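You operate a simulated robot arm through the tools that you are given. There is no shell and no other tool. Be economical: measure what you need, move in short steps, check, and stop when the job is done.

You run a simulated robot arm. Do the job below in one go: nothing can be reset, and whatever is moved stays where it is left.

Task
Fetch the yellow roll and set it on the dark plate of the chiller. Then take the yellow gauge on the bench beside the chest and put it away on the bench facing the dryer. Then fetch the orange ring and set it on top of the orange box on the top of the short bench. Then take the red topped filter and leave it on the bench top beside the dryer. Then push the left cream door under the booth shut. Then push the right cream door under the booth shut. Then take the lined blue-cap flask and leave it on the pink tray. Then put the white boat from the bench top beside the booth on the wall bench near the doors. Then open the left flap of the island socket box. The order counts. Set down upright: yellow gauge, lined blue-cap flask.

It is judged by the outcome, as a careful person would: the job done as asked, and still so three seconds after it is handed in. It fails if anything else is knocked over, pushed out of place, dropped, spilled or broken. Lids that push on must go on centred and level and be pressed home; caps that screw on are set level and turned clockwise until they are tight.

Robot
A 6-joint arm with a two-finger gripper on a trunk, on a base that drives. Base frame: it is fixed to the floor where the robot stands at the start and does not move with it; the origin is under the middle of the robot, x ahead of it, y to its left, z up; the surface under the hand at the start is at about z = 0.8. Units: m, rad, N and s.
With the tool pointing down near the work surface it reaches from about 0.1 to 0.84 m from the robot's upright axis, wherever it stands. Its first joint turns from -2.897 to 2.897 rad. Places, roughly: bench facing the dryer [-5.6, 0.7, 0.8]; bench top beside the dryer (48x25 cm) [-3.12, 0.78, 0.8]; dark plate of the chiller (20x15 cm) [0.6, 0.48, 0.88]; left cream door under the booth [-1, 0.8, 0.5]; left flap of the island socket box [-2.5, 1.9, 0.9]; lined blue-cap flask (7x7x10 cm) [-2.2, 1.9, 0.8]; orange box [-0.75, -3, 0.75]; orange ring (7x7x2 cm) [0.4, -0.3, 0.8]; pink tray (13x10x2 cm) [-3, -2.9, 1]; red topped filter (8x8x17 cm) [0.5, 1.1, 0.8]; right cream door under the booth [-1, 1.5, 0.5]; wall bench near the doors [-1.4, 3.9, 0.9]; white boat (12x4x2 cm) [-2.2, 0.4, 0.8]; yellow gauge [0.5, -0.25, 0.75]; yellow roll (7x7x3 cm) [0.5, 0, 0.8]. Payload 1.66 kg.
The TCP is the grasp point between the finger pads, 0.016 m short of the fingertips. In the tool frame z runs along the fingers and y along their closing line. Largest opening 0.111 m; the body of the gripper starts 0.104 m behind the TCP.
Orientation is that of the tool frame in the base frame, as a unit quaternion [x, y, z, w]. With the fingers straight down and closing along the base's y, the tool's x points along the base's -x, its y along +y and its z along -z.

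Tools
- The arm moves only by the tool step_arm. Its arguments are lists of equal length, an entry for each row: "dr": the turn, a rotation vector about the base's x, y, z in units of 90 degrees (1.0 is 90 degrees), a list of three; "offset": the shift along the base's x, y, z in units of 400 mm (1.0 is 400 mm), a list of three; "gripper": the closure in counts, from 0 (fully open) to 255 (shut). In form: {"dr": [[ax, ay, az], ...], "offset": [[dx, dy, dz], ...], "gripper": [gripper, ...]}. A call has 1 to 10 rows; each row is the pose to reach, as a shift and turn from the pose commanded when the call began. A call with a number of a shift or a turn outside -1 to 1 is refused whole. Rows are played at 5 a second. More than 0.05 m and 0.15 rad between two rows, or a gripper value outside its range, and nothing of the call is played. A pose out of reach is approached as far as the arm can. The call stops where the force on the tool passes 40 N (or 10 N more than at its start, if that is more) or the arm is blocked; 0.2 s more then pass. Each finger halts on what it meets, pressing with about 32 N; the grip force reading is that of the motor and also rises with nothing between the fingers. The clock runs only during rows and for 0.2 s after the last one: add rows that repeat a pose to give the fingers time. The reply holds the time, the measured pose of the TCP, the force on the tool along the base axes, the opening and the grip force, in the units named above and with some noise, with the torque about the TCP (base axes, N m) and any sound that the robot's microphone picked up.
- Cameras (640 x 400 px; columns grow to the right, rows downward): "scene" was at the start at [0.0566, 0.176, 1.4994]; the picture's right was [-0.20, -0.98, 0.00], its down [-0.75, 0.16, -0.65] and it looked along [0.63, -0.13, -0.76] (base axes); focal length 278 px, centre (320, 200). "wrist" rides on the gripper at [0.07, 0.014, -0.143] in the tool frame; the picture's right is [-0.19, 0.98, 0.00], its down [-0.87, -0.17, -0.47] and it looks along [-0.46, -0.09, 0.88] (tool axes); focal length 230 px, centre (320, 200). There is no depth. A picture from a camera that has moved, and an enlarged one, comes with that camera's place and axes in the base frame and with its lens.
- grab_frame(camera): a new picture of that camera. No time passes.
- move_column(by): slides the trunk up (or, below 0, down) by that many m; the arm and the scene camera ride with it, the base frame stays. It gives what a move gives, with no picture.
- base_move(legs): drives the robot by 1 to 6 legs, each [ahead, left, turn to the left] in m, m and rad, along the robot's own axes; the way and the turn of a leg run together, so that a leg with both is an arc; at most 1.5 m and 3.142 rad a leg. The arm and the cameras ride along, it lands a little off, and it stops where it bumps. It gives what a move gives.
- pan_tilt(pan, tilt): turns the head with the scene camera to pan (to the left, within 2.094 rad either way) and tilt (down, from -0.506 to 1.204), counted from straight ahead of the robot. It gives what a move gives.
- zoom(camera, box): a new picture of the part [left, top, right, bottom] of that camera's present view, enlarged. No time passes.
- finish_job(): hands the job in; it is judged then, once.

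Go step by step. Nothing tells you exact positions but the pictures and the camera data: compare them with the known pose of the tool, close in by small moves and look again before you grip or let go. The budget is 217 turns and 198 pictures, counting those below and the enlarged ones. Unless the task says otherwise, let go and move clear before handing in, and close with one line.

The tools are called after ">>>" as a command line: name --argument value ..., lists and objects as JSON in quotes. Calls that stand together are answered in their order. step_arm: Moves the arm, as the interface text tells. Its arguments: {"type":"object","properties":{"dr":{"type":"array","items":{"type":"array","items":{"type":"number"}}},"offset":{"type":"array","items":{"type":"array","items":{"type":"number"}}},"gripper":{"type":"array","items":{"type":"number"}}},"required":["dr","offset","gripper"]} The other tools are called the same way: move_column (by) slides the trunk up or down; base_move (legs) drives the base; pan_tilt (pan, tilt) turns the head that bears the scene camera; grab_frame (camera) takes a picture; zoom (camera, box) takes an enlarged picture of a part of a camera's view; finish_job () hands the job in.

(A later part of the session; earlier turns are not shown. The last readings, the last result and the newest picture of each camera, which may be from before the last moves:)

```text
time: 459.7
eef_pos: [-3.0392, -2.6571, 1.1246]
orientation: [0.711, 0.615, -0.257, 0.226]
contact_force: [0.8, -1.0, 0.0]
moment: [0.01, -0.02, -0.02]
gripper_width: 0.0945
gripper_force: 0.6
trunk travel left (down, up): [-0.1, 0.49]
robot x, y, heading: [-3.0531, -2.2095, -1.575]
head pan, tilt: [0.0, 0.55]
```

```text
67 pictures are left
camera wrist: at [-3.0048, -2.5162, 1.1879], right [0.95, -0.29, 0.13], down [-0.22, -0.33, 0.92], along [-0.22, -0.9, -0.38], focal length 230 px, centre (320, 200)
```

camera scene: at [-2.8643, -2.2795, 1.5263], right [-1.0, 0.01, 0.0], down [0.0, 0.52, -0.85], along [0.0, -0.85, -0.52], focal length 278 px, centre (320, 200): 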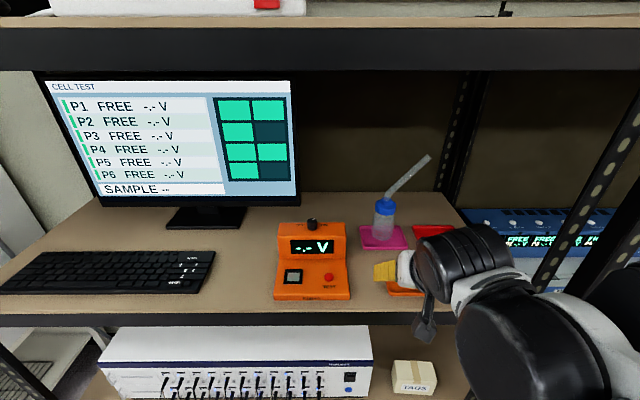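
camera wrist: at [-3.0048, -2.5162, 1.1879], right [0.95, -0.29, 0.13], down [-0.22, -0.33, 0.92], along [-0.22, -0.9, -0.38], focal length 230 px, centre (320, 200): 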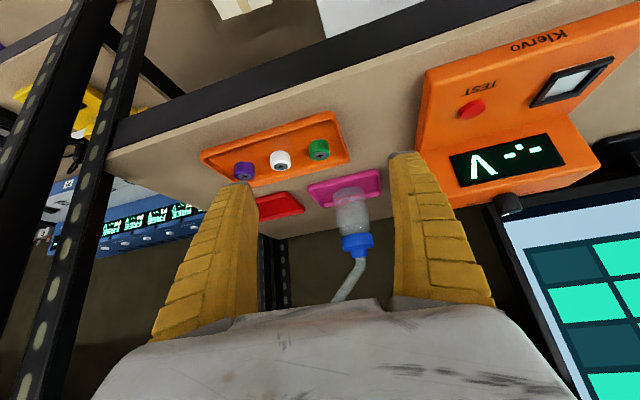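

The flask stands on the pink tray. Next is the white boat on the bench beside the booth, so I'll drive back east and north to it.

>>> base_move --legs '[[-0.12, 0, 0], [0, 0, 1.575], [1.5, 0, 0], [0.3, 0, 0], [0, 1.1, 0], [0, 0, -3.13]]'

>>> base_move --legs '[[0.0, -1.15, 0]]'

>>> pan_tilt --pan -0.1 --tilt 0.7

>>> grab_frame --camera "scene"

```text
time: 486.0
eef_pos: [-1.7268, -0.9922, 1.1239]
orientation: [0.938, -0.057, -0.34, -0.019]
contact_force: [0.1, 0.3, 0.1]
moment: [0.01, 0.02, 0.02]
gripper_width: 0.0944
gripper_force: 0.2
trunk travel left (down, up): [-0.1, 0.49]
robot x, y, heading: [-1.2792, -0.9677, -3.127]
head pan, tilt: [0.0, 0.55]
```

```text
time: 491.9
eef_pos: [-1.7495, 0.163, 1.124]
orientation: [0.938, -0.055, -0.341, -0.018]
contact_force: [-0.7, -1.2, -0.4]
moment: [-0.02, 0.03, 0.01]
gripper_width: 0.0944
gripper_force: 0.6
trunk travel left (down, up): [-0.1, 0.49]
robot x, y, heading: [-1.304, 0.1908, -3.115]
head pan, tilt: [0.0, 0.55]
```

```text
time: 492.6
eef_pos: [-1.7497, 0.1631, 1.1235]
orientation: [0.938, -0.054, -0.342, -0.018]
contact_force: [-0.1, -0.2, -0.1]
moment: [-0.02, -0.04, 0.01]
gripper_width: 0.0949
gripper_force: 0.5
trunk travel left (down, up): [-0.1, 0.49]
robot x, y, heading: [-1.3051, 0.1892, -3.118]
head pan, tilt: [-0.099, 0.7]
```

```text
66 pictures are left
camera scene: at [-1.3626, 0.0109, 1.5131], right [0.08, 1.0, 0.0], down [0.64, -0.05, -0.77], along [-0.76, 0.06, -0.64], focal length 278 px, centre (320, 200)
```

scene: 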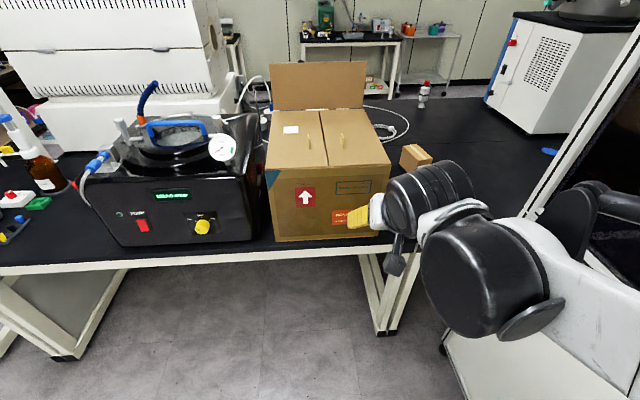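

I'll level the hand and shift it aside to see the boat.

>>> step_arm --dr '[[-0.01, -0.088, 0], [-0.02, -0.176, 0], [-0.031, -0.264, 0], [-0.041, -0.352, 0], [-0.0515, -0.441, 0], [-0.0515, -0.441, 0]]' --offset '[[0.02, -0.08, 0], [0.04, -0.16, 0], [0.06, -0.25, 0], [0.06, -0.35, 0], [0.06, -0.45, 0], [0.06, -0.52, 0]]' --gripper '[0, 0, 0, 0, 0, 0]'

>>> grab_frame --camera "scene"

```text
time: 494.0
eef_pos: [-1.7245, -0.0449, 1.1248]
orientation: [0.998, -0.059, 0.001, 0.002]
contact_force: [0.1, 0.5, -0.8]
moment: [-0.02, -0.01, 0.02]
gripper_width: 0.1108
gripper_force: 0.0
trunk travel left (down, up): [-0.1, 0.49]
robot x, y, heading: [-1.3027, 0.1881, -3.115]
head pan, tilt: [-0.099, 0.7]
```

```text
65 pictures are left
camera scene: at [-1.3627, 0.0106, 1.513], right [0.08, 1.0, 0.0], down [0.64, -0.05, -0.76], along [-0.76, 0.06, -0.64], focal length 278 px, centre (320, 200)
```

scene: 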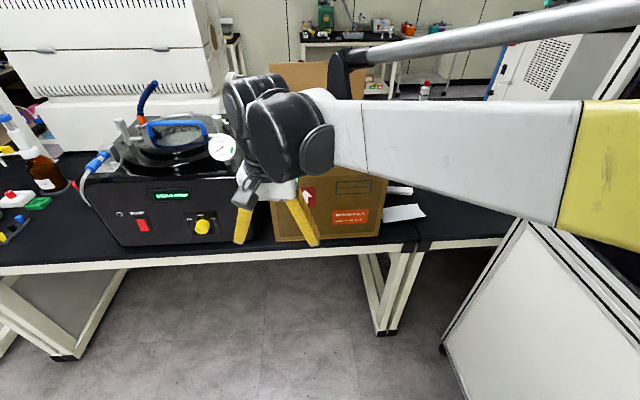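

>>> zoom --camera "scene" --box '[360, 170, 480, 250]'

>>> grab_frame --camera "wrist"

```text
5.00 times, centred on (420, 210) of scene
camera zoom: at [-1.3627, 0.0106, 1.513], right [0.08, 1.0, 0.0], down [0.64, -0.05, -0.76], along [-0.76, 0.06, -0.64], focal length 1391 px, centre (-180, 150)
```

zoom: 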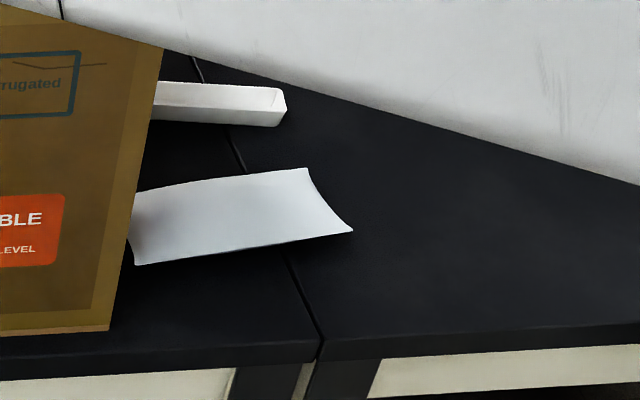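

```text
63 pictures are left
camera wrist: at [-1.6574, -0.0664, 1.266], right [-0.3, -0.95, 0.0], down [-0.84, 0.27, 0.47], along [-0.45, 0.14, -0.88], focal length 230 px, centre (320, 200)
```

wrist: 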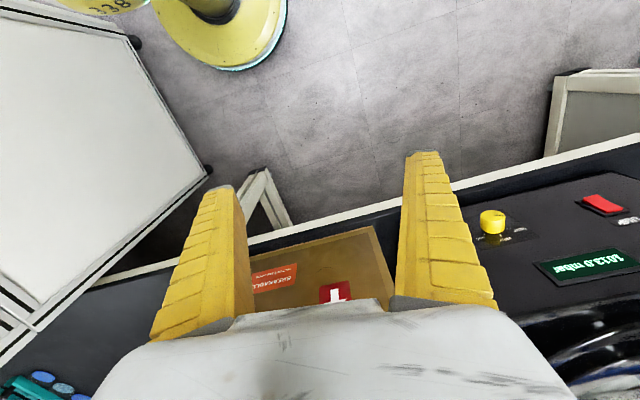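

The white boat lies along y at about (-2.225, 0.40), beside the cardboard box and behind a paper sheet. I'll turn the hand to close across it, with the camera away from the box, then drive closer.

>>> step_arm --dr '[[0, 0, 0.09], [0, 0, 0.18], [0, 0, 0.27], [0, 0, 0.36], [0, 0, 0.45], [0, 0, 0.54], [0, 0, 0.63], [0, 0, 0.72], [0, 0, 0.81], [0, 0, 0.9]]' --offset '[[0, 0.1, 0], [0, 0.2, 0], [0, 0.3, 0], [0, 0.4, 0], [0, 0.5, 0], [0, 0.6, 0], [0, 0.7, 0], [0, 0.8, 0], [0, 0.88, 0], [0, 0.95, 0]]' --gripper '[0, 0, 0, 0, 0, 0, 0, 0, 0, 0]'

>>> base_move --legs '[[0.24, -0.05, 0]]'

>>> step_arm --dr '[[0, 0, 0.09], [0, 0, 0.175], [0, 0, 0.175]]' --offset '[[-0.05, 0, 0], [-0.1, 0, 0], [-0.15, 0, 0]]' --gripper '[0, 0, 0]'

>>> grab_frame --camera "wrist"

>>> grab_frame --camera "scene"

```text
time: 496.2
eef_pos: [-1.7265, 0.3367, 1.1255]
orientation: [0.797, 0.604, 0.001, 0.001]
contact_force: [-0.5, 0.6, -0.4]
moment: [0.02, -0.01, -0.01]
gripper_width: 0.1107
gripper_force: 0.0
trunk travel left (down, up): [-0.1, 0.49]
robot x, y, heading: [-1.3015, 0.1912, -3.119]
head pan, tilt: [-0.099, 0.7]
```

```text
time: 498.0
eef_pos: [-1.9641, 0.382, 1.1236]
orientation: [0.798, 0.603, 0.002, 0.003]
contact_force: [0.3, -0.3, 0.3]
moment: [0.01, 0.0, -0.02]
gripper_width: 0.1109
gripper_force: 0.0
trunk travel left (down, up): [-0.1, 0.49]
robot x, y, heading: [-1.5432, 0.2378, -3.122]
head pan, tilt: [-0.099, 0.7]
```

```text
time: 498.8
eef_pos: [-2.0242, 0.3824, 1.126]
orientation: [0.708, 0.707, 0.001, 0.001]
contact_force: [0.0, -0.4, 0.0]
moment: [-0.01, 0.0, -0.02]
gripper_width: 0.1108
gripper_force: 0.1
trunk travel left (down, up): [-0.1, 0.49]
robot x, y, heading: [-1.5385, 0.2339, -3.122]
head pan, tilt: [-0.099, 0.7]
```

```text
62 pictures are left
camera wrist: at [-2.0106, 0.4513, 1.2673], right [0.98, -0.19, 0.0], down [-0.17, -0.87, 0.47], along [-0.09, -0.46, -0.88], focal length 230 px, centre (320, 200)
```

wrist: 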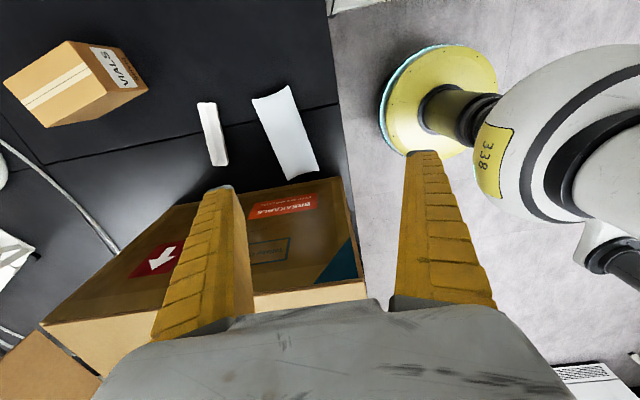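

```text
61 pictures are left
camera scene: at [-1.6018, 0.0557, 1.513], right [0.08, 1.0, 0.0], down [0.64, -0.05, -0.76], along [-0.76, 0.06, -0.64], focal length 278 px, centre (320, 200)
```

scene: 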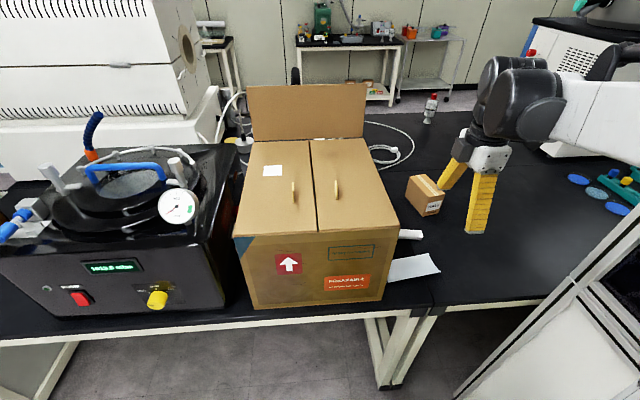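

The boat is centred at (-2.231, 0.398), yawed about 9°. I'll move above it and align.

>>> step_arm --dr '[[0, 0, -0.02], [0, 0, -0.04], [0, 0, -0.06], [0, 0, -0.08], [0, 0, -0.1], [0, 0, -0.1], [0, 0, -0.1], [0, 0, -0.1], [0, 0, -0.1]]' --offset '[[-0.12, 0.02, 0], [-0.24, 0.04, 0], [-0.36, 0.057, 0], [-0.46, 0.057, -0.03], [-0.515, 0.057, -0.12], [-0.515, 0.057, -0.22], [-0.515, 0.057, -0.32], [-0.515, 0.057, -0.42], [-0.515, 0.057, -0.5]]' --gripper '[0, 0, 0, 0, 0, 0, 0, 0, 0]'

>>> grab_frame --camera "wrist"

```text
time: 500.8
eef_pos: [-2.229, 0.405, 0.9258]
orientation: [0.761, 0.649, 0.001, 0.001]
contact_force: [0.3, 0.4, 0.4]
moment: [-0.03, -0.02, 0.01]
gripper_width: 0.1115
gripper_force: 0.1
trunk travel left (down, up): [-0.1, 0.49]
robot x, y, heading: [-1.541, 0.233, -3.122]
head pan, tilt: [-0.099, 0.7]
```

```text
60 pictures are left
camera wrist: at [-2.2044, 0.4712, 1.067], right [0.94, -0.34, 0.0], down [-0.3, -0.83, 0.47], along [-0.16, -0.44, -0.88], focal length 230 px, centre (320, 200)
```

wrist: 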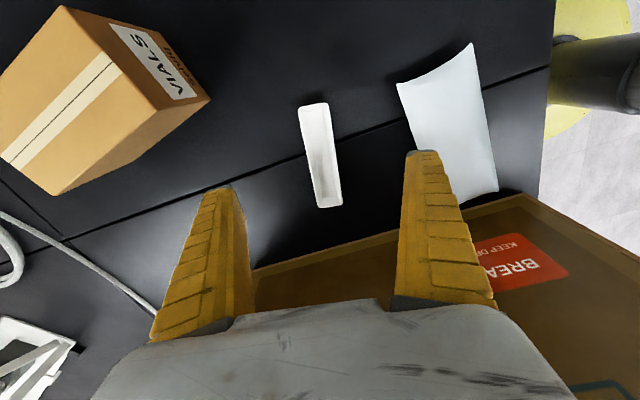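

Aligned. I'll pre-close to about 80 mm, descend and grip the boat across its width.

>>> step_arm --dr '[[0, 0, 0], [0, 0, 0], [0, 0, 0], [0, 0, 0], [0, 0, 0], [0, 0, 0], [0, 0, 0], [0, 0, 0], [0, 0, 0]]' --offset '[[0, -0.01, -0.05], [0, -0.01, -0.15], [0, -0.01, -0.22], [0, -0.01, -0.255], [0, -0.01, -0.268], [0, -0.01, -0.268], [0, -0.01, -0.268], [0, -0.01, -0.268], [0, -0.01, -0.268]]' --gripper '[70, 70, 70, 70, 70, 130, 180, 180, 180]'

>>> grab_frame --camera "wrist"

```text
time: 502.8
eef_pos: [-2.2298, 0.4005, 0.8175]
orientation: [0.761, 0.649, 0.001, 0.002]
contact_force: [0.7, 0.5, -0.1]
moment: [0.01, 0.02, 0.02]
gripper_width: 0.0354
gripper_force: 1.8
trunk travel left (down, up): [-0.1, 0.49]
robot x, y, heading: [-1.5398, 0.2416, -3.12]
head pan, tilt: [-0.099, 0.7]
```

```text
59 pictures are left
camera wrist: at [-2.2051, 0.4673, 0.96], right [0.94, -0.34, 0.0], down [-0.3, -0.83, 0.47], along [-0.16, -0.44, -0.88], focal length 230 px, centre (320, 200)
```

wrist: 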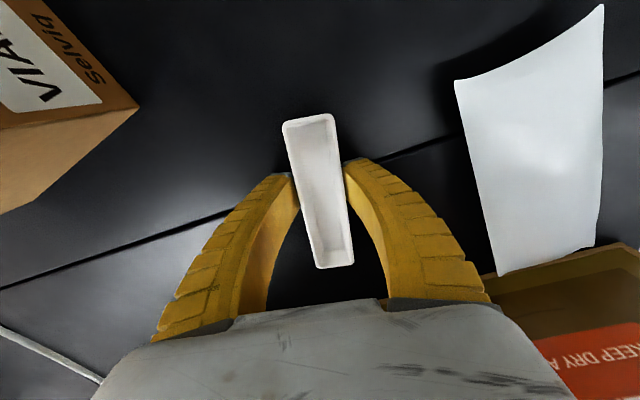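

>>> step_arm --dr '[[0, 0, 0], [0, 0, 0], [0, 0, 0]]' --offset '[[0, 0, 0], [0, 0, 0], [0, 0, 0]]' --gripper '[195, 205, 205]'

```text
time: 503.6
eef_pos: [-2.2289, 0.4004, 0.8179]
orientation: [0.761, 0.649, 0.001, 0.001]
contact_force: [-0.4, 0.7, 4.4]
moment: [0.01, 0.02, -0.01]
gripper_width: 0.0267
gripper_force: 32.2
trunk travel left (down, up): [-0.1, 0.49]
robot x, y, heading: [-1.5443, 0.2336, -3.124]
head pan, tilt: [-0.099, 0.7]
```

>>> step_arm --dr '[[0, 0, 0], [0, 0, 0], [0, 0, 0], [0, 0, 0], [0, 0, 0], [0, 0, 0], [0, 0, 0]]' --offset '[[0, 0, 0.05], [0, 0, 0.15], [0, 0, 0.27], [0, 0, 0.39], [0, 0, 0.51], [0, 0, 0.63], [0, 0, 0.74]]' --gripper '[205, 205, 205, 205, 205, 205, 205]'

>>> grab_frame --camera "wrist"

```text
time: 505.2
eef_pos: [-2.2307, 0.4004, 1.1156]
orientation: [0.761, 0.649, 0.002, 0.001]
contact_force: [0.4, 0.1, -0.1]
moment: [-0.04, -0.04, -0.03]
gripper_width: 0.026
gripper_force: 31.3
trunk travel left (down, up): [-0.1, 0.49]
robot x, y, heading: [-1.5381, 0.2382, -3.118]
head pan, tilt: [-0.099, 0.7]
```

```text
58 pictures are left
camera wrist: at [-2.206, 0.4673, 1.257], right [0.94, -0.34, 0.0], down [-0.3, -0.83, 0.47], along [-0.16, -0.44, -0.88], focal length 230 px, centre (320, 200)
```

wrist: 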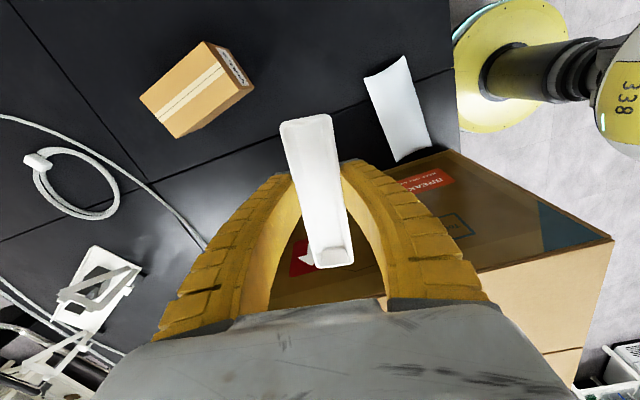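

The boat is held level. I'll retract, and drive out and north toward the wall bench.

>>> step_arm --dr '[[0, 0, 0], [0, 0, 0], [0, 0, 0], [0, 0, 0], [0, 0, 0], [0, 0, 0]]' --offset '[[0.1, 0, 0.01], [0.2, -0.02, 0.02], [0.3, -0.05, 0.02], [0.4, -0.1, 0.02], [0.5, -0.15, 0.02], [0.6, -0.2, 0.02]]' --gripper '[205, 205, 205, 205, 205, 205]'

>>> base_move --legs '[[-1.05, 0, -0.02], [0, -1.3, 0], [0, -1.3, 0], [0.85, 0, 0]]'

>>> pan_tilt --pan -1.3 --tilt 0.6

>>> grab_frame --camera "scene"

```text
time: 506.6
eef_pos: [-1.9899, 0.321, 1.1227]
orientation: [0.761, 0.648, 0.0, 0.001]
contact_force: [0.1, -0.1, -0.1]
moment: [0.01, -0.03, 0.02]
gripper_width: 0.0258
gripper_force: 32.0
trunk travel left (down, up): [-0.1, 0.49]
robot x, y, heading: [-1.5417, 0.2358, -3.122]
head pan, tilt: [-0.099, 0.7]
```

```text
time: 528.3
eef_pos: [-1.8179, 2.9323, 1.123]
orientation: [0.767, 0.642, 0.001, 0.001]
contact_force: [-0.6, 0.1, 0.3]
moment: [0.02, 0.01, 0.01]
gripper_width: 0.0251
gripper_force: 32.0
trunk travel left (down, up): [-0.1, 0.49]
robot x, y, heading: [-1.3697, 2.8415, -3.136]
head pan, tilt: [-0.099, 0.7]
```

```text
time: 529.7
eef_pos: [-1.818, 2.9339, 1.1222]
orientation: [0.767, 0.642, 0.002, 0.0]
contact_force: [0.0, 0.1, 0.1]
moment: [-0.03, -0.02, 0.03]
gripper_width: 0.0254
gripper_force: 32.4
trunk travel left (down, up): [-0.1, 0.49]
robot x, y, heading: [-1.3716, 2.8414, -3.139]
head pan, tilt: [-1.3, 0.6]
```

```text
57 pictures are left
camera scene: at [-1.3732, 2.7382, 1.5217], right [0.96, 0.27, 0.0], down [0.15, -0.54, -0.83], along [-0.22, 0.79, -0.56], focal length 278 px, centre (320, 200)
```

scene: 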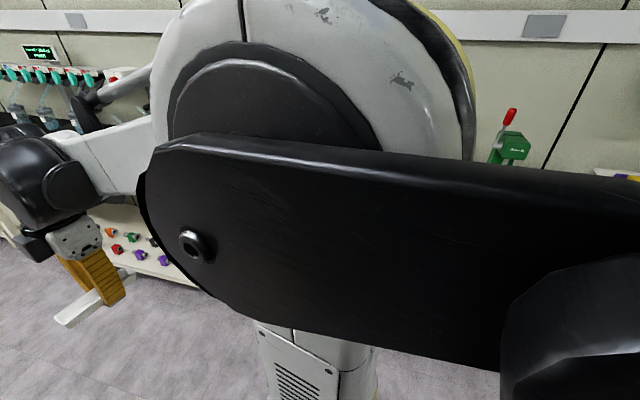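

Arm blocks the view. I'll turn the robot to face the wall bench.

>>> base_move --legs '[[0, 0, -1.57]]'

>>> pan_tilt --pan 0.0 --tilt 0.6

>>> grab_frame --camera "scene"

```text
time: 534.0
eef_pos: [-1.2767, 3.2883, 1.1218]
orientation: [0.996, -0.091, -0.001, 0.002]
contact_force: [1.1, -0.1, -0.3]
moment: [0.0, 0.05, 0.01]
gripper_width: 0.025
gripper_force: 31.9
trunk travel left (down, up): [-0.1, 0.49]
robot x, y, heading: [-1.3677, 2.8419, 1.567]
head pan, tilt: [-1.3, 0.6]
```

```text
time: 535.4
eef_pos: [-1.2753, 3.2882, 1.1223]
orientation: [0.996, -0.091, 0.0, 0.002]
contact_force: [0.0, -0.3, -0.4]
moment: [0.02, 0.01, -0.01]
gripper_width: 0.025
gripper_force: 31.4
trunk travel left (down, up): [-0.1, 0.49]
robot x, y, heading: [-1.371, 2.84, 1.567]
head pan, tilt: [0.0, 0.6]
```

```text
56 pictures are left
camera scene: at [-1.5595, 2.9121, 1.5217], right [1.0, 0.0, 0.0], down [0.0, -0.56, -0.83], along [0.0, 0.83, -0.56], focal length 278 px, centre (320, 200)
```

scene: 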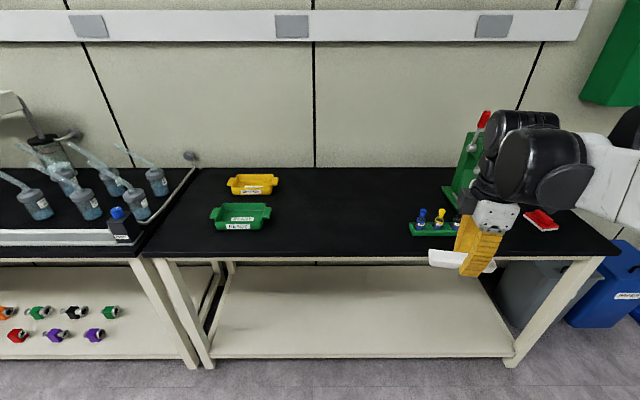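

The free middle of the wall bench is around (-1.40, 3.85). I'll drive a bit closer and move the boat over it.

>>> base_move --legs '[[0.3, 0, 0]]'

>>> step_arm --dr '[[0, 0, 0], [0, 0, 0], [0, 0, 0], [0, 0, 0], [0, 0, 0], [0, 0, 0], [0, 0, 0], [0, 0, 0]]' --offset '[[-0.06, 0.1, 0], [-0.12, 0.2, 0], [-0.18, 0.3, 0], [-0.24, 0.4, 0], [-0.29, 0.5, 0], [-0.31, 0.6, 0], [-0.31, 0.66, -0.08], [-0.31, 0.66, -0.2]]' --gripper '[205, 205, 205, 205, 205, 205, 205, 205]'

>>> grab_frame --camera "wrist"

>>> grab_frame --camera "scene"

```text
time: 537.5
eef_pos: [-1.2748, 3.5869, 1.1222]
orientation: [0.996, -0.093, 0.001, 0.002]
contact_force: [-0.1, 0.3, -0.5]
moment: [-0.01, 0.0, 0.0]
gripper_width: 0.0253
gripper_force: 31.8
trunk travel left (down, up): [-0.1, 0.49]
robot x, y, heading: [-1.3709, 3.1395, 1.569]
head pan, tilt: [0.0, 0.6]
```

```text
time: 539.3
eef_pos: [-1.3997, 3.8498, 1.0416]
orientation: [0.996, -0.092, -0.001, 0.001]
contact_force: [-0.4, -0.2, -0.7]
moment: [-0.01, 0.01, 0.0]
gripper_width: 0.0248
gripper_force: 32.5
trunk travel left (down, up): [-0.1, 0.49]
robot x, y, heading: [-1.3666, 3.1442, 1.567]
head pan, tilt: [0.0, 0.6]
```

```text
55 pictures are left
camera wrist: at [-1.3326, 3.8245, 1.184], right [-0.37, -0.93, 0.0], down [-0.82, 0.33, 0.47], along [-0.44, 0.17, -0.88], focal length 230 px, centre (320, 200)
```

wrist: 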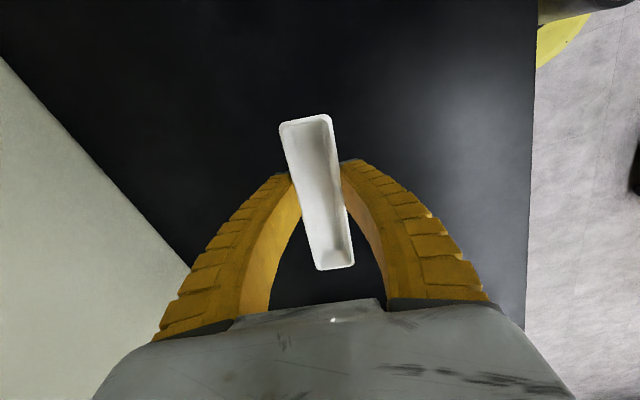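

```text
54 pictures are left
camera scene: at [-1.5584, 3.211, 1.5216], right [1.0, 0.0, 0.0], down [0.0, -0.57, -0.82], along [0.0, 0.82, -0.57], focal length 278 px, centre (320, 200)
```

scene: 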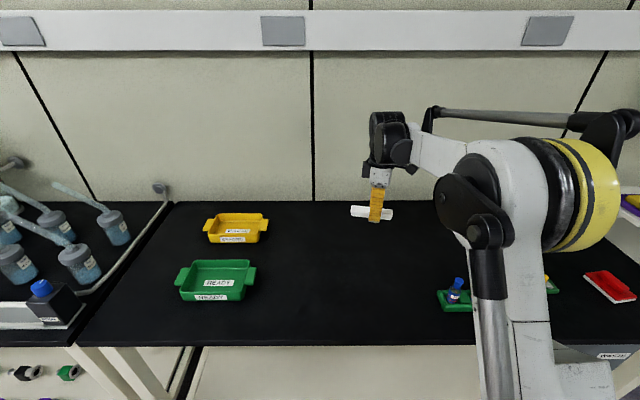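

The bench top triangulates to about z 0.85. I'll lower to just above that, then feel for contact.

>>> step_arm --dr '[[0, 0, 0], [0, 0, 0], [0, 0, 0], [0, 0, 0]]' --offset '[[0, 0, -0.1], [0, 0, -0.2], [0, 0, -0.28], [0, 0, -0.33]]' --gripper '[205, 205, 205, 205]'

>>> step_arm --dr '[[0, 0, 0], [0, 0, 0], [0, 0, 0], [0, 0, 0], [0, 0, 0], [0, 0, 0]]' --offset '[[0, 0, -0.012], [0, 0, -0.024], [0, 0, -0.036], [0, 0, -0.048], [0, 0, -0.06], [0, 0, -0.07]]' --gripper '[205, 205, 205, 205, 205, 205]'

>>> zoom --camera "scene" --box '[300, 160, 460, 280]'

```text
time: 540.3
eef_pos: [-1.3999, 3.851, 0.9106]
orientation: [0.996, -0.092, 0.0, 0.002]
contact_force: [0.0, 0.5, -0.2]
moment: [-0.02, 0.03, -0.01]
gripper_width: 0.0251
gripper_force: 32.5
trunk travel left (down, up): [-0.1, 0.49]
robot x, y, heading: [-1.3698, 3.1384, 1.569]
head pan, tilt: [0.0, 0.6]
```

```text
time: 541.7
eef_pos: [-1.399, 3.8498, 0.8818]
orientation: [0.996, -0.092, 0.0, 0.002]
contact_force: [0.2, -0.4, -1.1]
moment: [0.0, -0.01, 0.01]
gripper_width: 0.0246
gripper_force: 32.2
trunk travel left (down, up): [-0.1, 0.49]
robot x, y, heading: [-1.3722, 3.1383, 1.566]
head pan, tilt: [0.0, 0.6]
```

```text
3.33 times, centred on (380, 220) of scene
camera zoom: at [-1.5584, 3.2107, 1.5217], right [1.0, 0.0, 0.0], down [0.0, -0.56, -0.83], along [0.0, 0.83, -0.56], focal length 927 px, centre (120, 133)
```

zoom: 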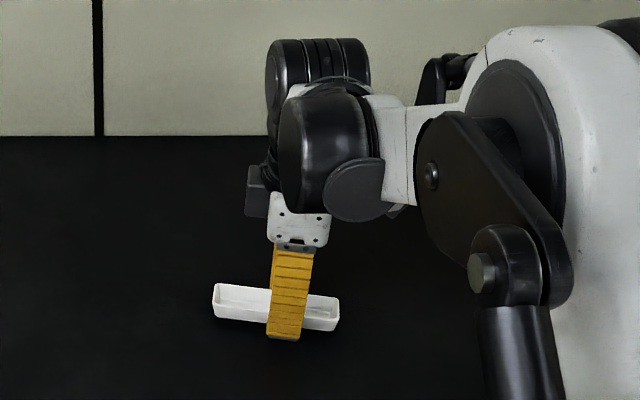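

>>> step_arm --dr '[[0, 0, 0], [0, 0, 0], [0, 0, 0], [0, 0, 0], [0, 0, 0], [0, 0, 0], [0, 0, 0], [0, 0, 0]]' --offset '[[0, 0, -0.008], [0, 0, -0.016], [0, 0, -0.024], [0, 0, -0.032], [0, 0, -0.04], [0, 0, -0.048], [0, 0, -0.056], [0, 0, -0.06]]' --gripper '[205, 205, 205, 205, 205, 205, 205, 205]'

```text
time: 543.1
eef_pos: [-1.3974, 3.8489, 0.8686]
orientation: [0.996, -0.091, 0.0, 0.002]
contact_force: [0.7, -1.2, 35.4]
moment: [-0.01, -0.02, 0.06]
gripper_width: 0.0342
gripper_force: 31.3
trunk travel left (down, up): [-0.1, 0.49]
robot x, y, heading: [-1.3679, 3.1399, 1.566]
head pan, tilt: [0.0, 0.6]
stopped in row 7: the force on the tool passed its limit at 41 N (the readings are from after the stop); the commanded pose is now the measured one
```

Bench reached. I'll ease off, open, and lift.

>>> step_arm --dr '[[0, 0, 0], [0, 0, 0], [0, 0, 0], [0, 0, 0], [0, 0, 0], [0, 0, 0], [0, 0, 0], [0, 0, 0], [0, 0, 0]]' --offset '[[0, 0, 0.006], [0, 0, 0.006], [0, 0, 0.006], [0, 0, 0.006], [0, 0, 0.05], [0, 0, 0.14], [0, 0, 0.26], [0, 0, 0.38], [0, 0, 0.5]]' --gripper '[180, 140, 90, 50, 50, 50, 50, 50, 50]'

>>> grab_frame --camera "wrist"

>>> zoom --camera "scene" --box '[300, 160, 460, 280]'

```text
time: 545.1
eef_pos: [-1.3987, 3.8503, 1.0659]
orientation: [0.996, -0.091, -0.001, 0.001]
contact_force: [-0.3, 0.1, 0.5]
moment: [-0.02, -0.03, 0.05]
gripper_width: 0.0902
gripper_force: 0.8
trunk travel left (down, up): [-0.1, 0.49]
robot x, y, heading: [-1.3705, 3.138, 1.567]
head pan, tilt: [0.0, 0.6]
```

```text
52 pictures are left
camera wrist: at [-1.3322, 3.8244, 1.2071], right [-0.37, -0.93, 0.0], down [-0.82, 0.32, 0.47], along [-0.44, 0.17, -0.88], focal length 230 px, centre (320, 200)
```

wrist: 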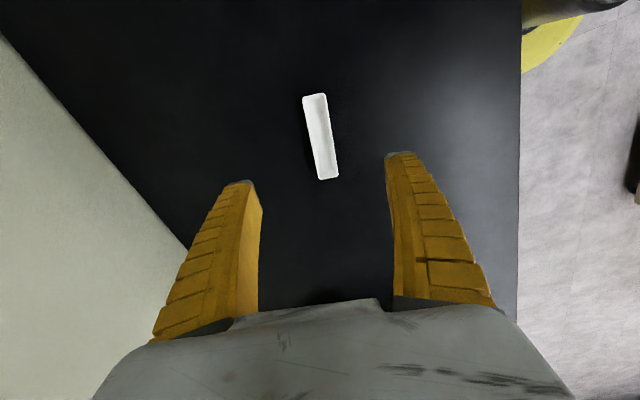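

```text
3.33 times, centred on (380, 220) of scene
camera zoom: at [-1.5584, 3.2102, 1.5217], right [1.0, 0.0, 0.0], down [0.0, -0.56, -0.83], along [0.0, 0.83, -0.56], focal length 927 px, centre (120, 133)
```

zoom: 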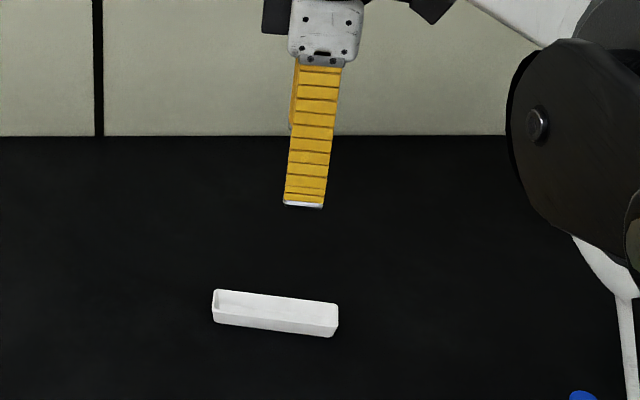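

The boat is on the wall bench. Last is the left flap of the island socket box, so I'll retract and drive to the island's north end for a look.

>>> step_arm --dr '[[0, 0, 0], [0, 0, 0], [0, 0, 0], [0, 0, 0], [0, 0, 0], [0, 0, 0]]' --offset '[[0.02, -0.1, 0.04], [0.04, -0.2, 0.08], [0.06, -0.3, 0.1], [0.06, -0.42, 0.1], [0.06, -0.54, 0.1], [0.06, -0.65, 0.1]]' --gripper '[50, 50, 50, 50, 50, 50]'

>>> base_move --legs '[[-0.3, 0, 0], [0, 0, 3.14], [0, -0.75, 0]]'

>>> pan_tilt --pan -0.1 --tilt 0.65

>>> grab_frame --camera "scene"

```text
time: 546.5
eef_pos: [-1.3747, 3.5886, 1.1047]
orientation: [0.996, -0.091, 0.0, 0.002]
contact_force: [-0.2, -0.4, -0.5]
moment: [0.03, 0.01, 0.03]
gripper_width: 0.0903
gripper_force: 1.2
trunk travel left (down, up): [-0.1, 0.49]
robot x, y, heading: [-1.3689, 3.1409, 1.57]
head pan, tilt: [0.0, 0.6]
```

```text
time: 559.5
eef_pos: [-2.103, 2.3832, 1.1051]
orientation: [0.086, 0.996, 0.001, 0.0]
contact_force: [-0.1, 0.1, -0.2]
moment: [0.0, 0.0, 0.02]
gripper_width: 0.0905
gripper_force: 0.6
trunk travel left (down, up): [-0.1, 0.49]
robot x, y, heading: [-2.117, 2.8371, -1.562]
head pan, tilt: [0.0, 0.6]
```

```text
time: 560.2
eef_pos: [-2.1041, 2.3833, 1.1059]
orientation: [0.084, 0.996, 0.002, 0.0]
contact_force: [0.4, -0.5, 0.3]
moment: [-0.03, -0.02, 0.02]
gripper_width: 0.0903
gripper_force: 0.8
trunk travel left (down, up): [-0.1, 0.49]
robot x, y, heading: [-2.1183, 2.8333, -1.557]
head pan, tilt: [-0.099, 0.649]
```

```text
50 pictures are left
camera scene: at [-1.9322, 2.7708, 1.5174], right [-1.0, 0.09, 0.0], down [0.05, 0.6, -0.8], along [-0.07, -0.79, -0.6], focal length 278 px, centre (320, 200)
```

scene: 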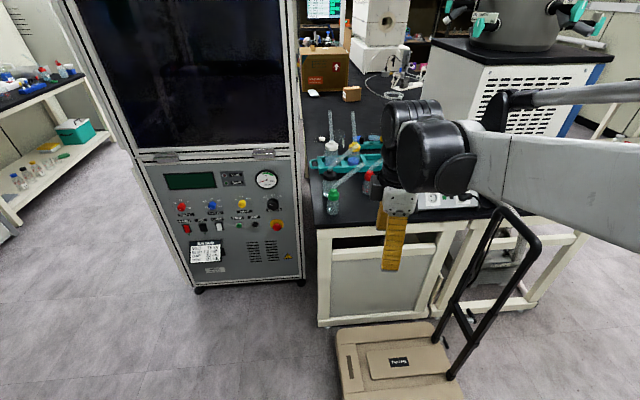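

>>> step_arm --dr '[[0, 0, 0], [0, 0, 0], [0, 0, 0], [0, 0, 0], [0, 0, 0], [0, 0, 0]]' --offset '[[0.12, 0.0, 0], [0.24, 0.0, 0], [0.36, 0.0, 0], [0.48, 0.02, 0], [0.6, 0.04, 0], [0.72, 0.06, 0]]' --gripper '[50, 50, 50, 50, 50, 50]'

>>> grab_frame --camera "scene"

>>> zoom --camera "scene" --box '[380, 140, 540, 240]'

```text
time: 561.6
eef_pos: [-1.8137, 2.4067, 1.1059]
orientation: [0.084, 0.996, 0.002, 0.0]
contact_force: [1.6, 0.2, -0.3]
moment: [0.01, -0.01, 0.01]
gripper_width: 0.0902
gripper_force: 1.1
trunk travel left (down, up): [-0.1, 0.49]
robot x, y, heading: [-2.1187, 2.8331, -1.555]
head pan, tilt: [-0.099, 0.649]
```

```text
49 pictures are left
camera scene: at [-1.9316, 2.7707, 1.5173], right [-1.0, 0.09, 0.0], down [0.05, 0.6, -0.8], along [-0.07, -0.79, -0.6], focal length 278 px, centre (320, 200)
```

scene: 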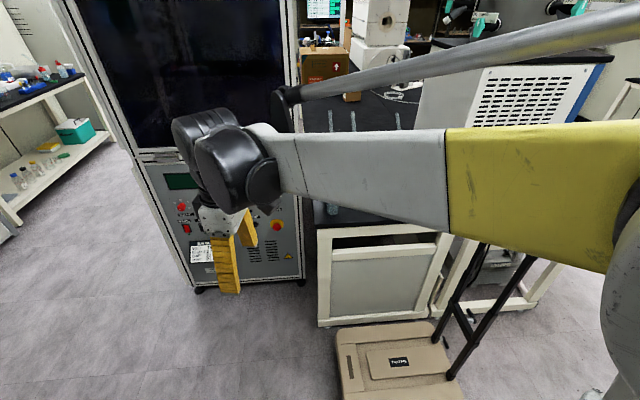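

```text
4.00 times, centred on (460, 190) of scene
camera zoom: at [-1.9316, 2.7707, 1.5173], right [-1.0, 0.09, 0.0], down [0.05, 0.6, -0.8], along [-0.07, -0.79, -0.6], focal length 1113 px, centre (-240, 240)
```

zoom: 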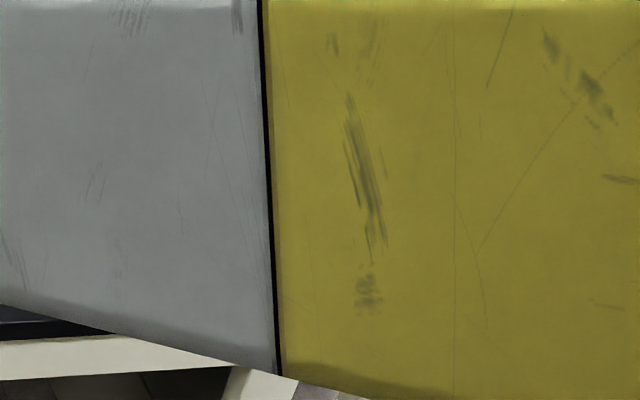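

The arm blocks the view from here. I'll bring it back and look from further west.

>>> step_arm --dr '[[0, 0, 0], [0, 0, 0], [0, 0, 0], [0, 0, 0], [0, 0, 0], [0, 0, 0]]' --offset '[[-0.12, 0.0, 0], [-0.24, 0.0, 0], [-0.36, 0.0, 0], [-0.48, -0.02, 0], [-0.6, -0.04, 0], [-0.72, -0.06, 0]]' --gripper '[50, 50, 50, 50, 50, 50]'

>>> base_move --legs '[[0, -0.68, -0.01]]'

>>> pan_tilt --pan 0.2 --tilt 0.7

>>> grab_frame --camera "scene"

```text
time: 563.0
eef_pos: [-2.1031, 2.3823, 1.1048]
orientation: [0.084, 0.996, 0.002, -0.001]
contact_force: [-0.8, -0.7, -0.7]
moment: [-0.01, -0.01, 0.02]
gripper_width: 0.0903
gripper_force: 0.8
trunk travel left (down, up): [-0.1, 0.49]
robot x, y, heading: [-2.1162, 2.8359, -1.566]
head pan, tilt: [-0.099, 0.649]
```

```text
time: 566.8
eef_pos: [-2.7879, 2.3805, 1.1049]
orientation: [0.09, 0.996, 0.002, 0.001]
contact_force: [-0.6, -0.5, -0.1]
moment: [-0.02, -0.02, 0.0]
gripper_width: 0.0903
gripper_force: 0.8
trunk travel left (down, up): [-0.1, 0.49]
robot x, y, heading: [-2.7986, 2.828, -1.574]
head pan, tilt: [-0.099, 0.649]
```

```text
time: 567.6
eef_pos: [-2.7877, 2.3802, 1.1054]
orientation: [0.091, 0.996, 0.002, 0.001]
contact_force: [0.2, 0.3, 0.2]
moment: [-0.01, 0.01, 0.02]
gripper_width: 0.0903
gripper_force: 0.6
trunk travel left (down, up): [-0.1, 0.49]
robot x, y, heading: [-2.7934, 2.8285, -1.572]
head pan, tilt: [0.201, 0.7]
```

```text
47 pictures are left
camera scene: at [-2.5864, 2.7687, 1.5131], right [-0.98, -0.2, 0.0], down [-0.13, 0.63, -0.77], along [0.15, -0.75, -0.64], focal length 278 px, centre (320, 200)
```

scene: 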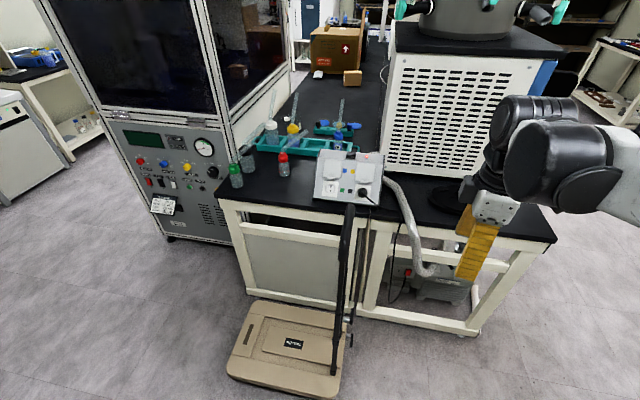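

>>> zoom --camera "scene" --box '[300, 140, 400, 210]'

```text
5.71 times, centred on (350, 175) of scene
camera zoom: at [-2.5864, 2.7687, 1.5131], right [-0.98, -0.2, 0.0], down [-0.13, 0.63, -0.77], along [0.15, -0.75, -0.64], focal length 1590 px, centre (149, 343)
```

zoom: 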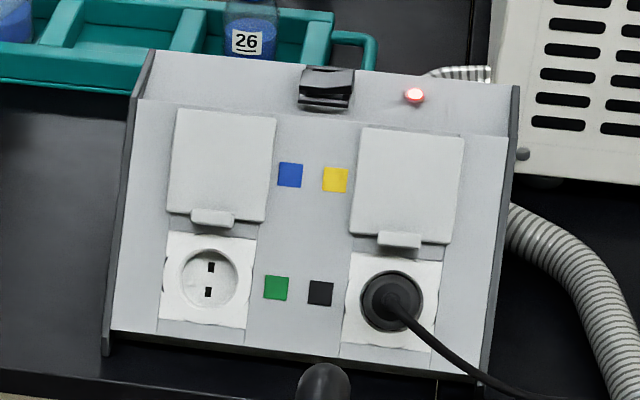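

The box has two top-hinged flaps with lips at the bottom. The left one is at about x = -2.454, lip near (y 1.885, z 0.875), hinge near (1.847, 0.94), and the panel slopes about 30° from vertical. I'll work from north of the cart, pointing closed fingers into the panel just below the lip and sliding them up. First I'll reposition and turn the hand.

>>> base_move --legs '[[0, 0.62, 0], [0.09, 0, 0]]'

>>> step_arm --dr '[[0, 0, -0.09], [0, 0, -0.18], [0, 0, -0.27], [0, 0, -0.36], [0, 0, -0.45], [0, 0, -0.54], [0, 0, -0.63], [0, 0, -0.72], [0, 0, -0.81], [0, 0, -0.886]]' --offset '[[0, 0, 0], [0, 0, 0], [0, 0, 0], [0, 0, 0], [0, 0, 0], [0, 0, 0], [0, 0, 0], [0, 0, 0], [0, 0, 0], [0, 0, 0]]' --gripper '[80, 120, 160, 200, 255, 255, 255, 255, 255, 255]'

```text
time: 571.7
eef_pos: [-2.173, 2.2882, 1.1056]
orientation: [0.091, 0.996, 0.002, 0.0]
contact_force: [-0.9, -0.6, 0.2]
moment: [0.03, -0.02, 0.03]
gripper_width: 0.0903
gripper_force: 1.2
trunk travel left (down, up): [-0.1, 0.49]
robot x, y, heading: [-2.1776, 2.7392, -1.574]
head pan, tilt: [0.201, 0.7]
```

```text
time: 573.9
eef_pos: [-2.1724, 2.2885, 1.1058]
orientation: [0.71, 0.704, 0.002, 0.002]
contact_force: [0.1, 0.5, 1.0]
moment: [0.02, 0.03, 0.01]
gripper_width: 0.0
gripper_force: 28.5
trunk travel left (down, up): [-0.1, 0.49]
robot x, y, heading: [-2.1753, 2.7359, -1.573]
head pan, tilt: [0.201, 0.7]
```

>>> step_arm --dr '[[-0.08, 0, 0], [-0.16, 0, 0], [-0.24, 0, 0], [-0.32, 0, 0], [-0.4, 0, 0], [-0.48, 0, 0], [-0.56, 0, 0], [-0.63, 0, 0], [-0.667, 0, 0]]' --offset '[[-0.08, -0.04, 0], [-0.16, -0.1, 0], [-0.24, -0.17, 0], [-0.33, -0.24, -0.02], [-0.42, -0.31, -0.05], [-0.51, -0.38, -0.08], [-0.6, -0.45, -0.12], [-0.67, -0.53, -0.16], [-0.705, -0.595, -0.2]]' --gripper '[255, 255, 255, 255, 255, 255, 255, 255, 255]'

>>> grab_frame --camera "wrist"

>>> pan_tilt --pan 0.0 --tilt 0.7

>>> grab_frame --camera "scene"

```text
time: 575.9
eef_pos: [-2.4557, 2.0484, 1.0265]
orientation: [0.612, 0.612, -0.352, 0.356]
contact_force: [-0.6, -0.6, 0.8]
moment: [-0.01, 0.03, -0.03]
gripper_width: 0.0
gripper_force: 28.5
trunk travel left (down, up): [-0.1, 0.49]
robot x, y, heading: [-2.1799, 2.7394, -1.576]
head pan, tilt: [0.201, 0.7]
```

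```text
45 pictures are left
camera wrist: at [-2.4415, 2.2075, 1.0348], right [0.98, -0.09, 0.17], down [-0.17, -0.02, 0.98], along [-0.09, -1.0, -0.04], focal length 230 px, centre (320, 200)
```

wrist: 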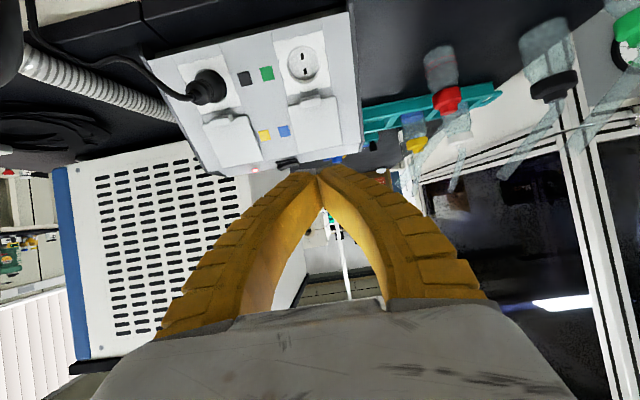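

```text
time: 576.7
eef_pos: [-2.4525, 2.0501, 1.0257]
orientation: [0.614, 0.611, -0.352, 0.355]
contact_force: [-0.9, -0.3, 0.4]
moment: [0.01, 0.02, 0.01]
gripper_width: 0.0002
gripper_force: 29.1
trunk travel left (down, up): [-0.1, 0.49]
robot x, y, heading: [-2.1793, 2.7406, -1.573]
head pan, tilt: [0.0, 0.7]
```

```text
44 pictures are left
camera scene: at [-1.9869, 2.6749, 1.5131], right [-1.0, 0.0, 0.0], down [0.0, 0.64, -0.76], along [0.0, -0.76, -0.64], focal length 278 px, centre (320, 200)
```

scene: 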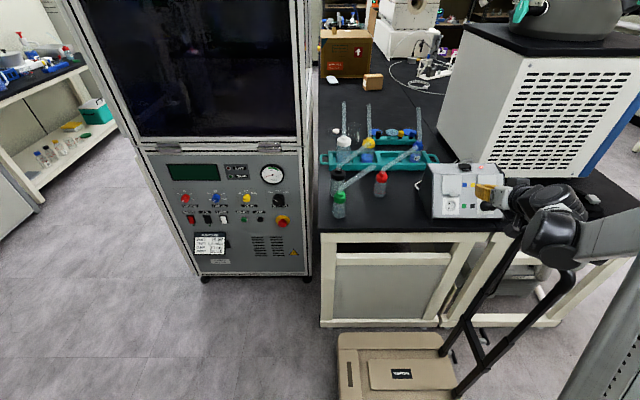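

>>> zoom --camera "wrist" --box '[220, 30, 380, 180]'

>>> zoom --camera "scene" --box '[410, 150, 530, 230]'

```text
2.67 times, centred on (300, 105) of wrist
camera zoom: at [-2.4407, 2.2082, 1.0356], right [0.98, -0.09, 0.17], down [-0.17, -0.02, 0.98], along [-0.09, -1.0, -0.04], focal length 614 px, centre (373, 453)
```

zoom: 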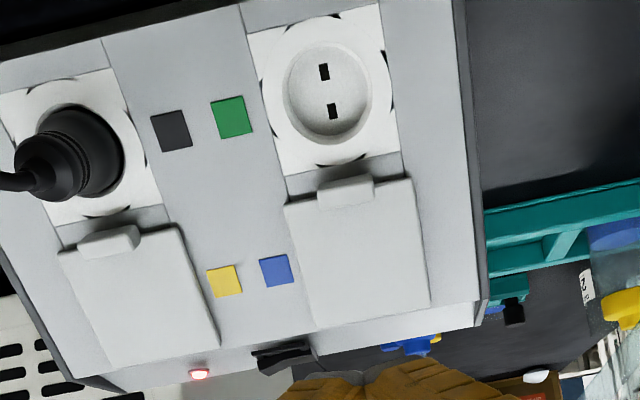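

```text
5.00 times, centred on (470, 190) of scene
camera zoom: at [-1.9869, 2.6749, 1.5131], right [-1.0, 0.0, 0.0], down [0.0, 0.64, -0.76], along [0.0, -0.76, -0.64], focal length 1391 px, centre (-430, 250)
```

zoom: 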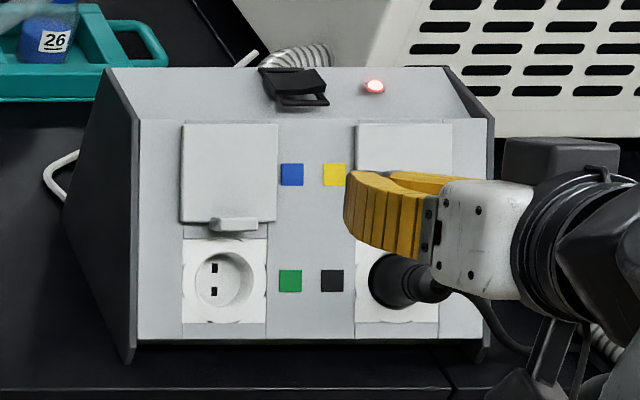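

Descending here would bring the wrist down onto the cart's handle, since the elbow sits on that side. The earlier north-east stance is clear, so I'll lift, shift the base there, and yaw the tilted hand.

>>> step_arm --dr '[[0, 0, 0], [0, 0, 0], [0, 0, 0], [0, 0, 0]]' --offset '[[0, 0.03, 0.1], [0.02, 0.06, 0.2], [0.05, 0.1, 0.3], [0.1, 0.14, 0.38]]' --gripper '[255, 255, 255, 255]'

>>> base_move --legs '[[0, 0.31, 0], [0.12, 0, 0]]'

>>> step_arm --dr '[[0, 0, -0.07], [0, 0, -0.14], [0, 0, -0.21], [0, 0, -0.28], [0, 0, -0.35], [0, 0, -0.41]]' --offset '[[-0.1, 0.02, 0], [-0.2, 0.04, 0], [-0.3, 0.06, 0], [-0.4, 0.08, -0.03], [-0.5, 0.1, -0.07], [-0.58, 0.11, -0.12]]' --gripper '[255, 255, 255, 255, 255, 255]'

>>> grab_frame --camera "scene"

>>> grab_frame --camera "wrist"

```text
time: 577.7
eef_pos: [-2.414, 2.1076, 1.177]
orientation: [0.613, 0.611, -0.352, 0.355]
contact_force: [-0.6, -0.6, -0.2]
moment: [0.04, 0.02, -0.04]
gripper_width: 0.0
gripper_force: 28.8
trunk travel left (down, up): [-0.1, 0.49]
robot x, y, heading: [-2.175, 2.7404, -1.574]
head pan, tilt: [0.0, 0.7]
```

```text
time: 580.6
eef_pos: [-2.1021, 1.9848, 1.1763]
orientation: [0.614, 0.612, -0.351, 0.355]
contact_force: [1.2, 0.2, 0.1]
moment: [0.02, -0.05, -0.03]
gripper_width: 0.0002
gripper_force: 29.0
trunk travel left (down, up): [-0.1, 0.49]
robot x, y, heading: [-1.8672, 2.617, -1.578]
head pan, tilt: [0.0, 0.7]
```

```text
time: 582.0
eef_pos: [-2.3379, 2.0299, 1.1299]
orientation: [0.775, 0.385, -0.446, 0.226]
contact_force: [0.6, 1.1, 0.1]
moment: [-0.02, 0.03, -0.01]
gripper_width: 0.0001
gripper_force: 28.8
trunk travel left (down, up): [-0.1, 0.49]
robot x, y, heading: [-1.87, 2.6196, -1.578]
head pan, tilt: [0.0, 0.7]
```

```text
41 pictures are left
camera scene: at [-1.6756, 2.553, 1.5131], right [-1.0, 0.01, 0.0], down [0.0, 0.64, -0.76], along [0.0, -0.76, -0.64], focal length 278 px, centre (320, 200)
```

scene: 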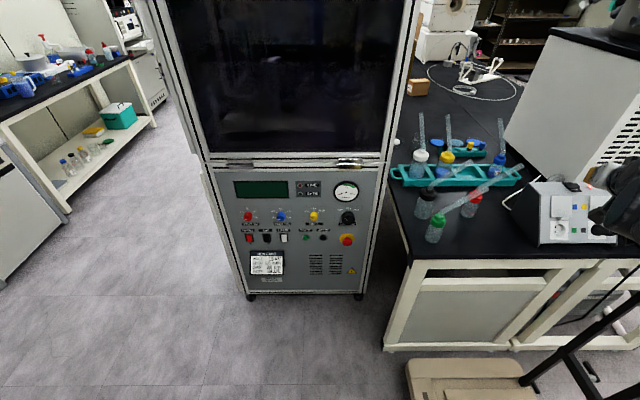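

```text
40 pictures are left
camera wrist: at [-2.2306, 2.1488, 1.1394], right [0.73, -0.67, 0.17], down [-0.15, 0.09, 0.98], along [-0.67, -0.74, -0.04], focal length 230 px, centre (320, 200)
```

wrist: 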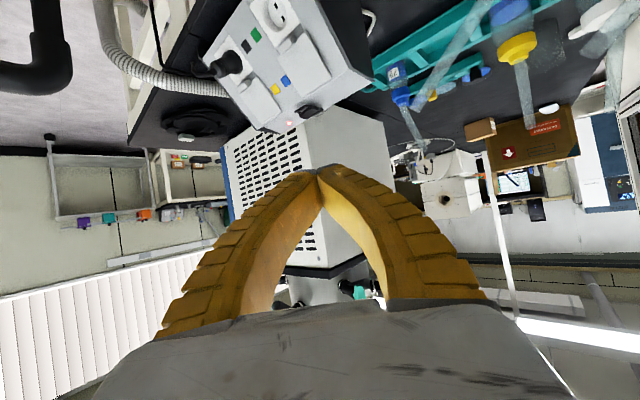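

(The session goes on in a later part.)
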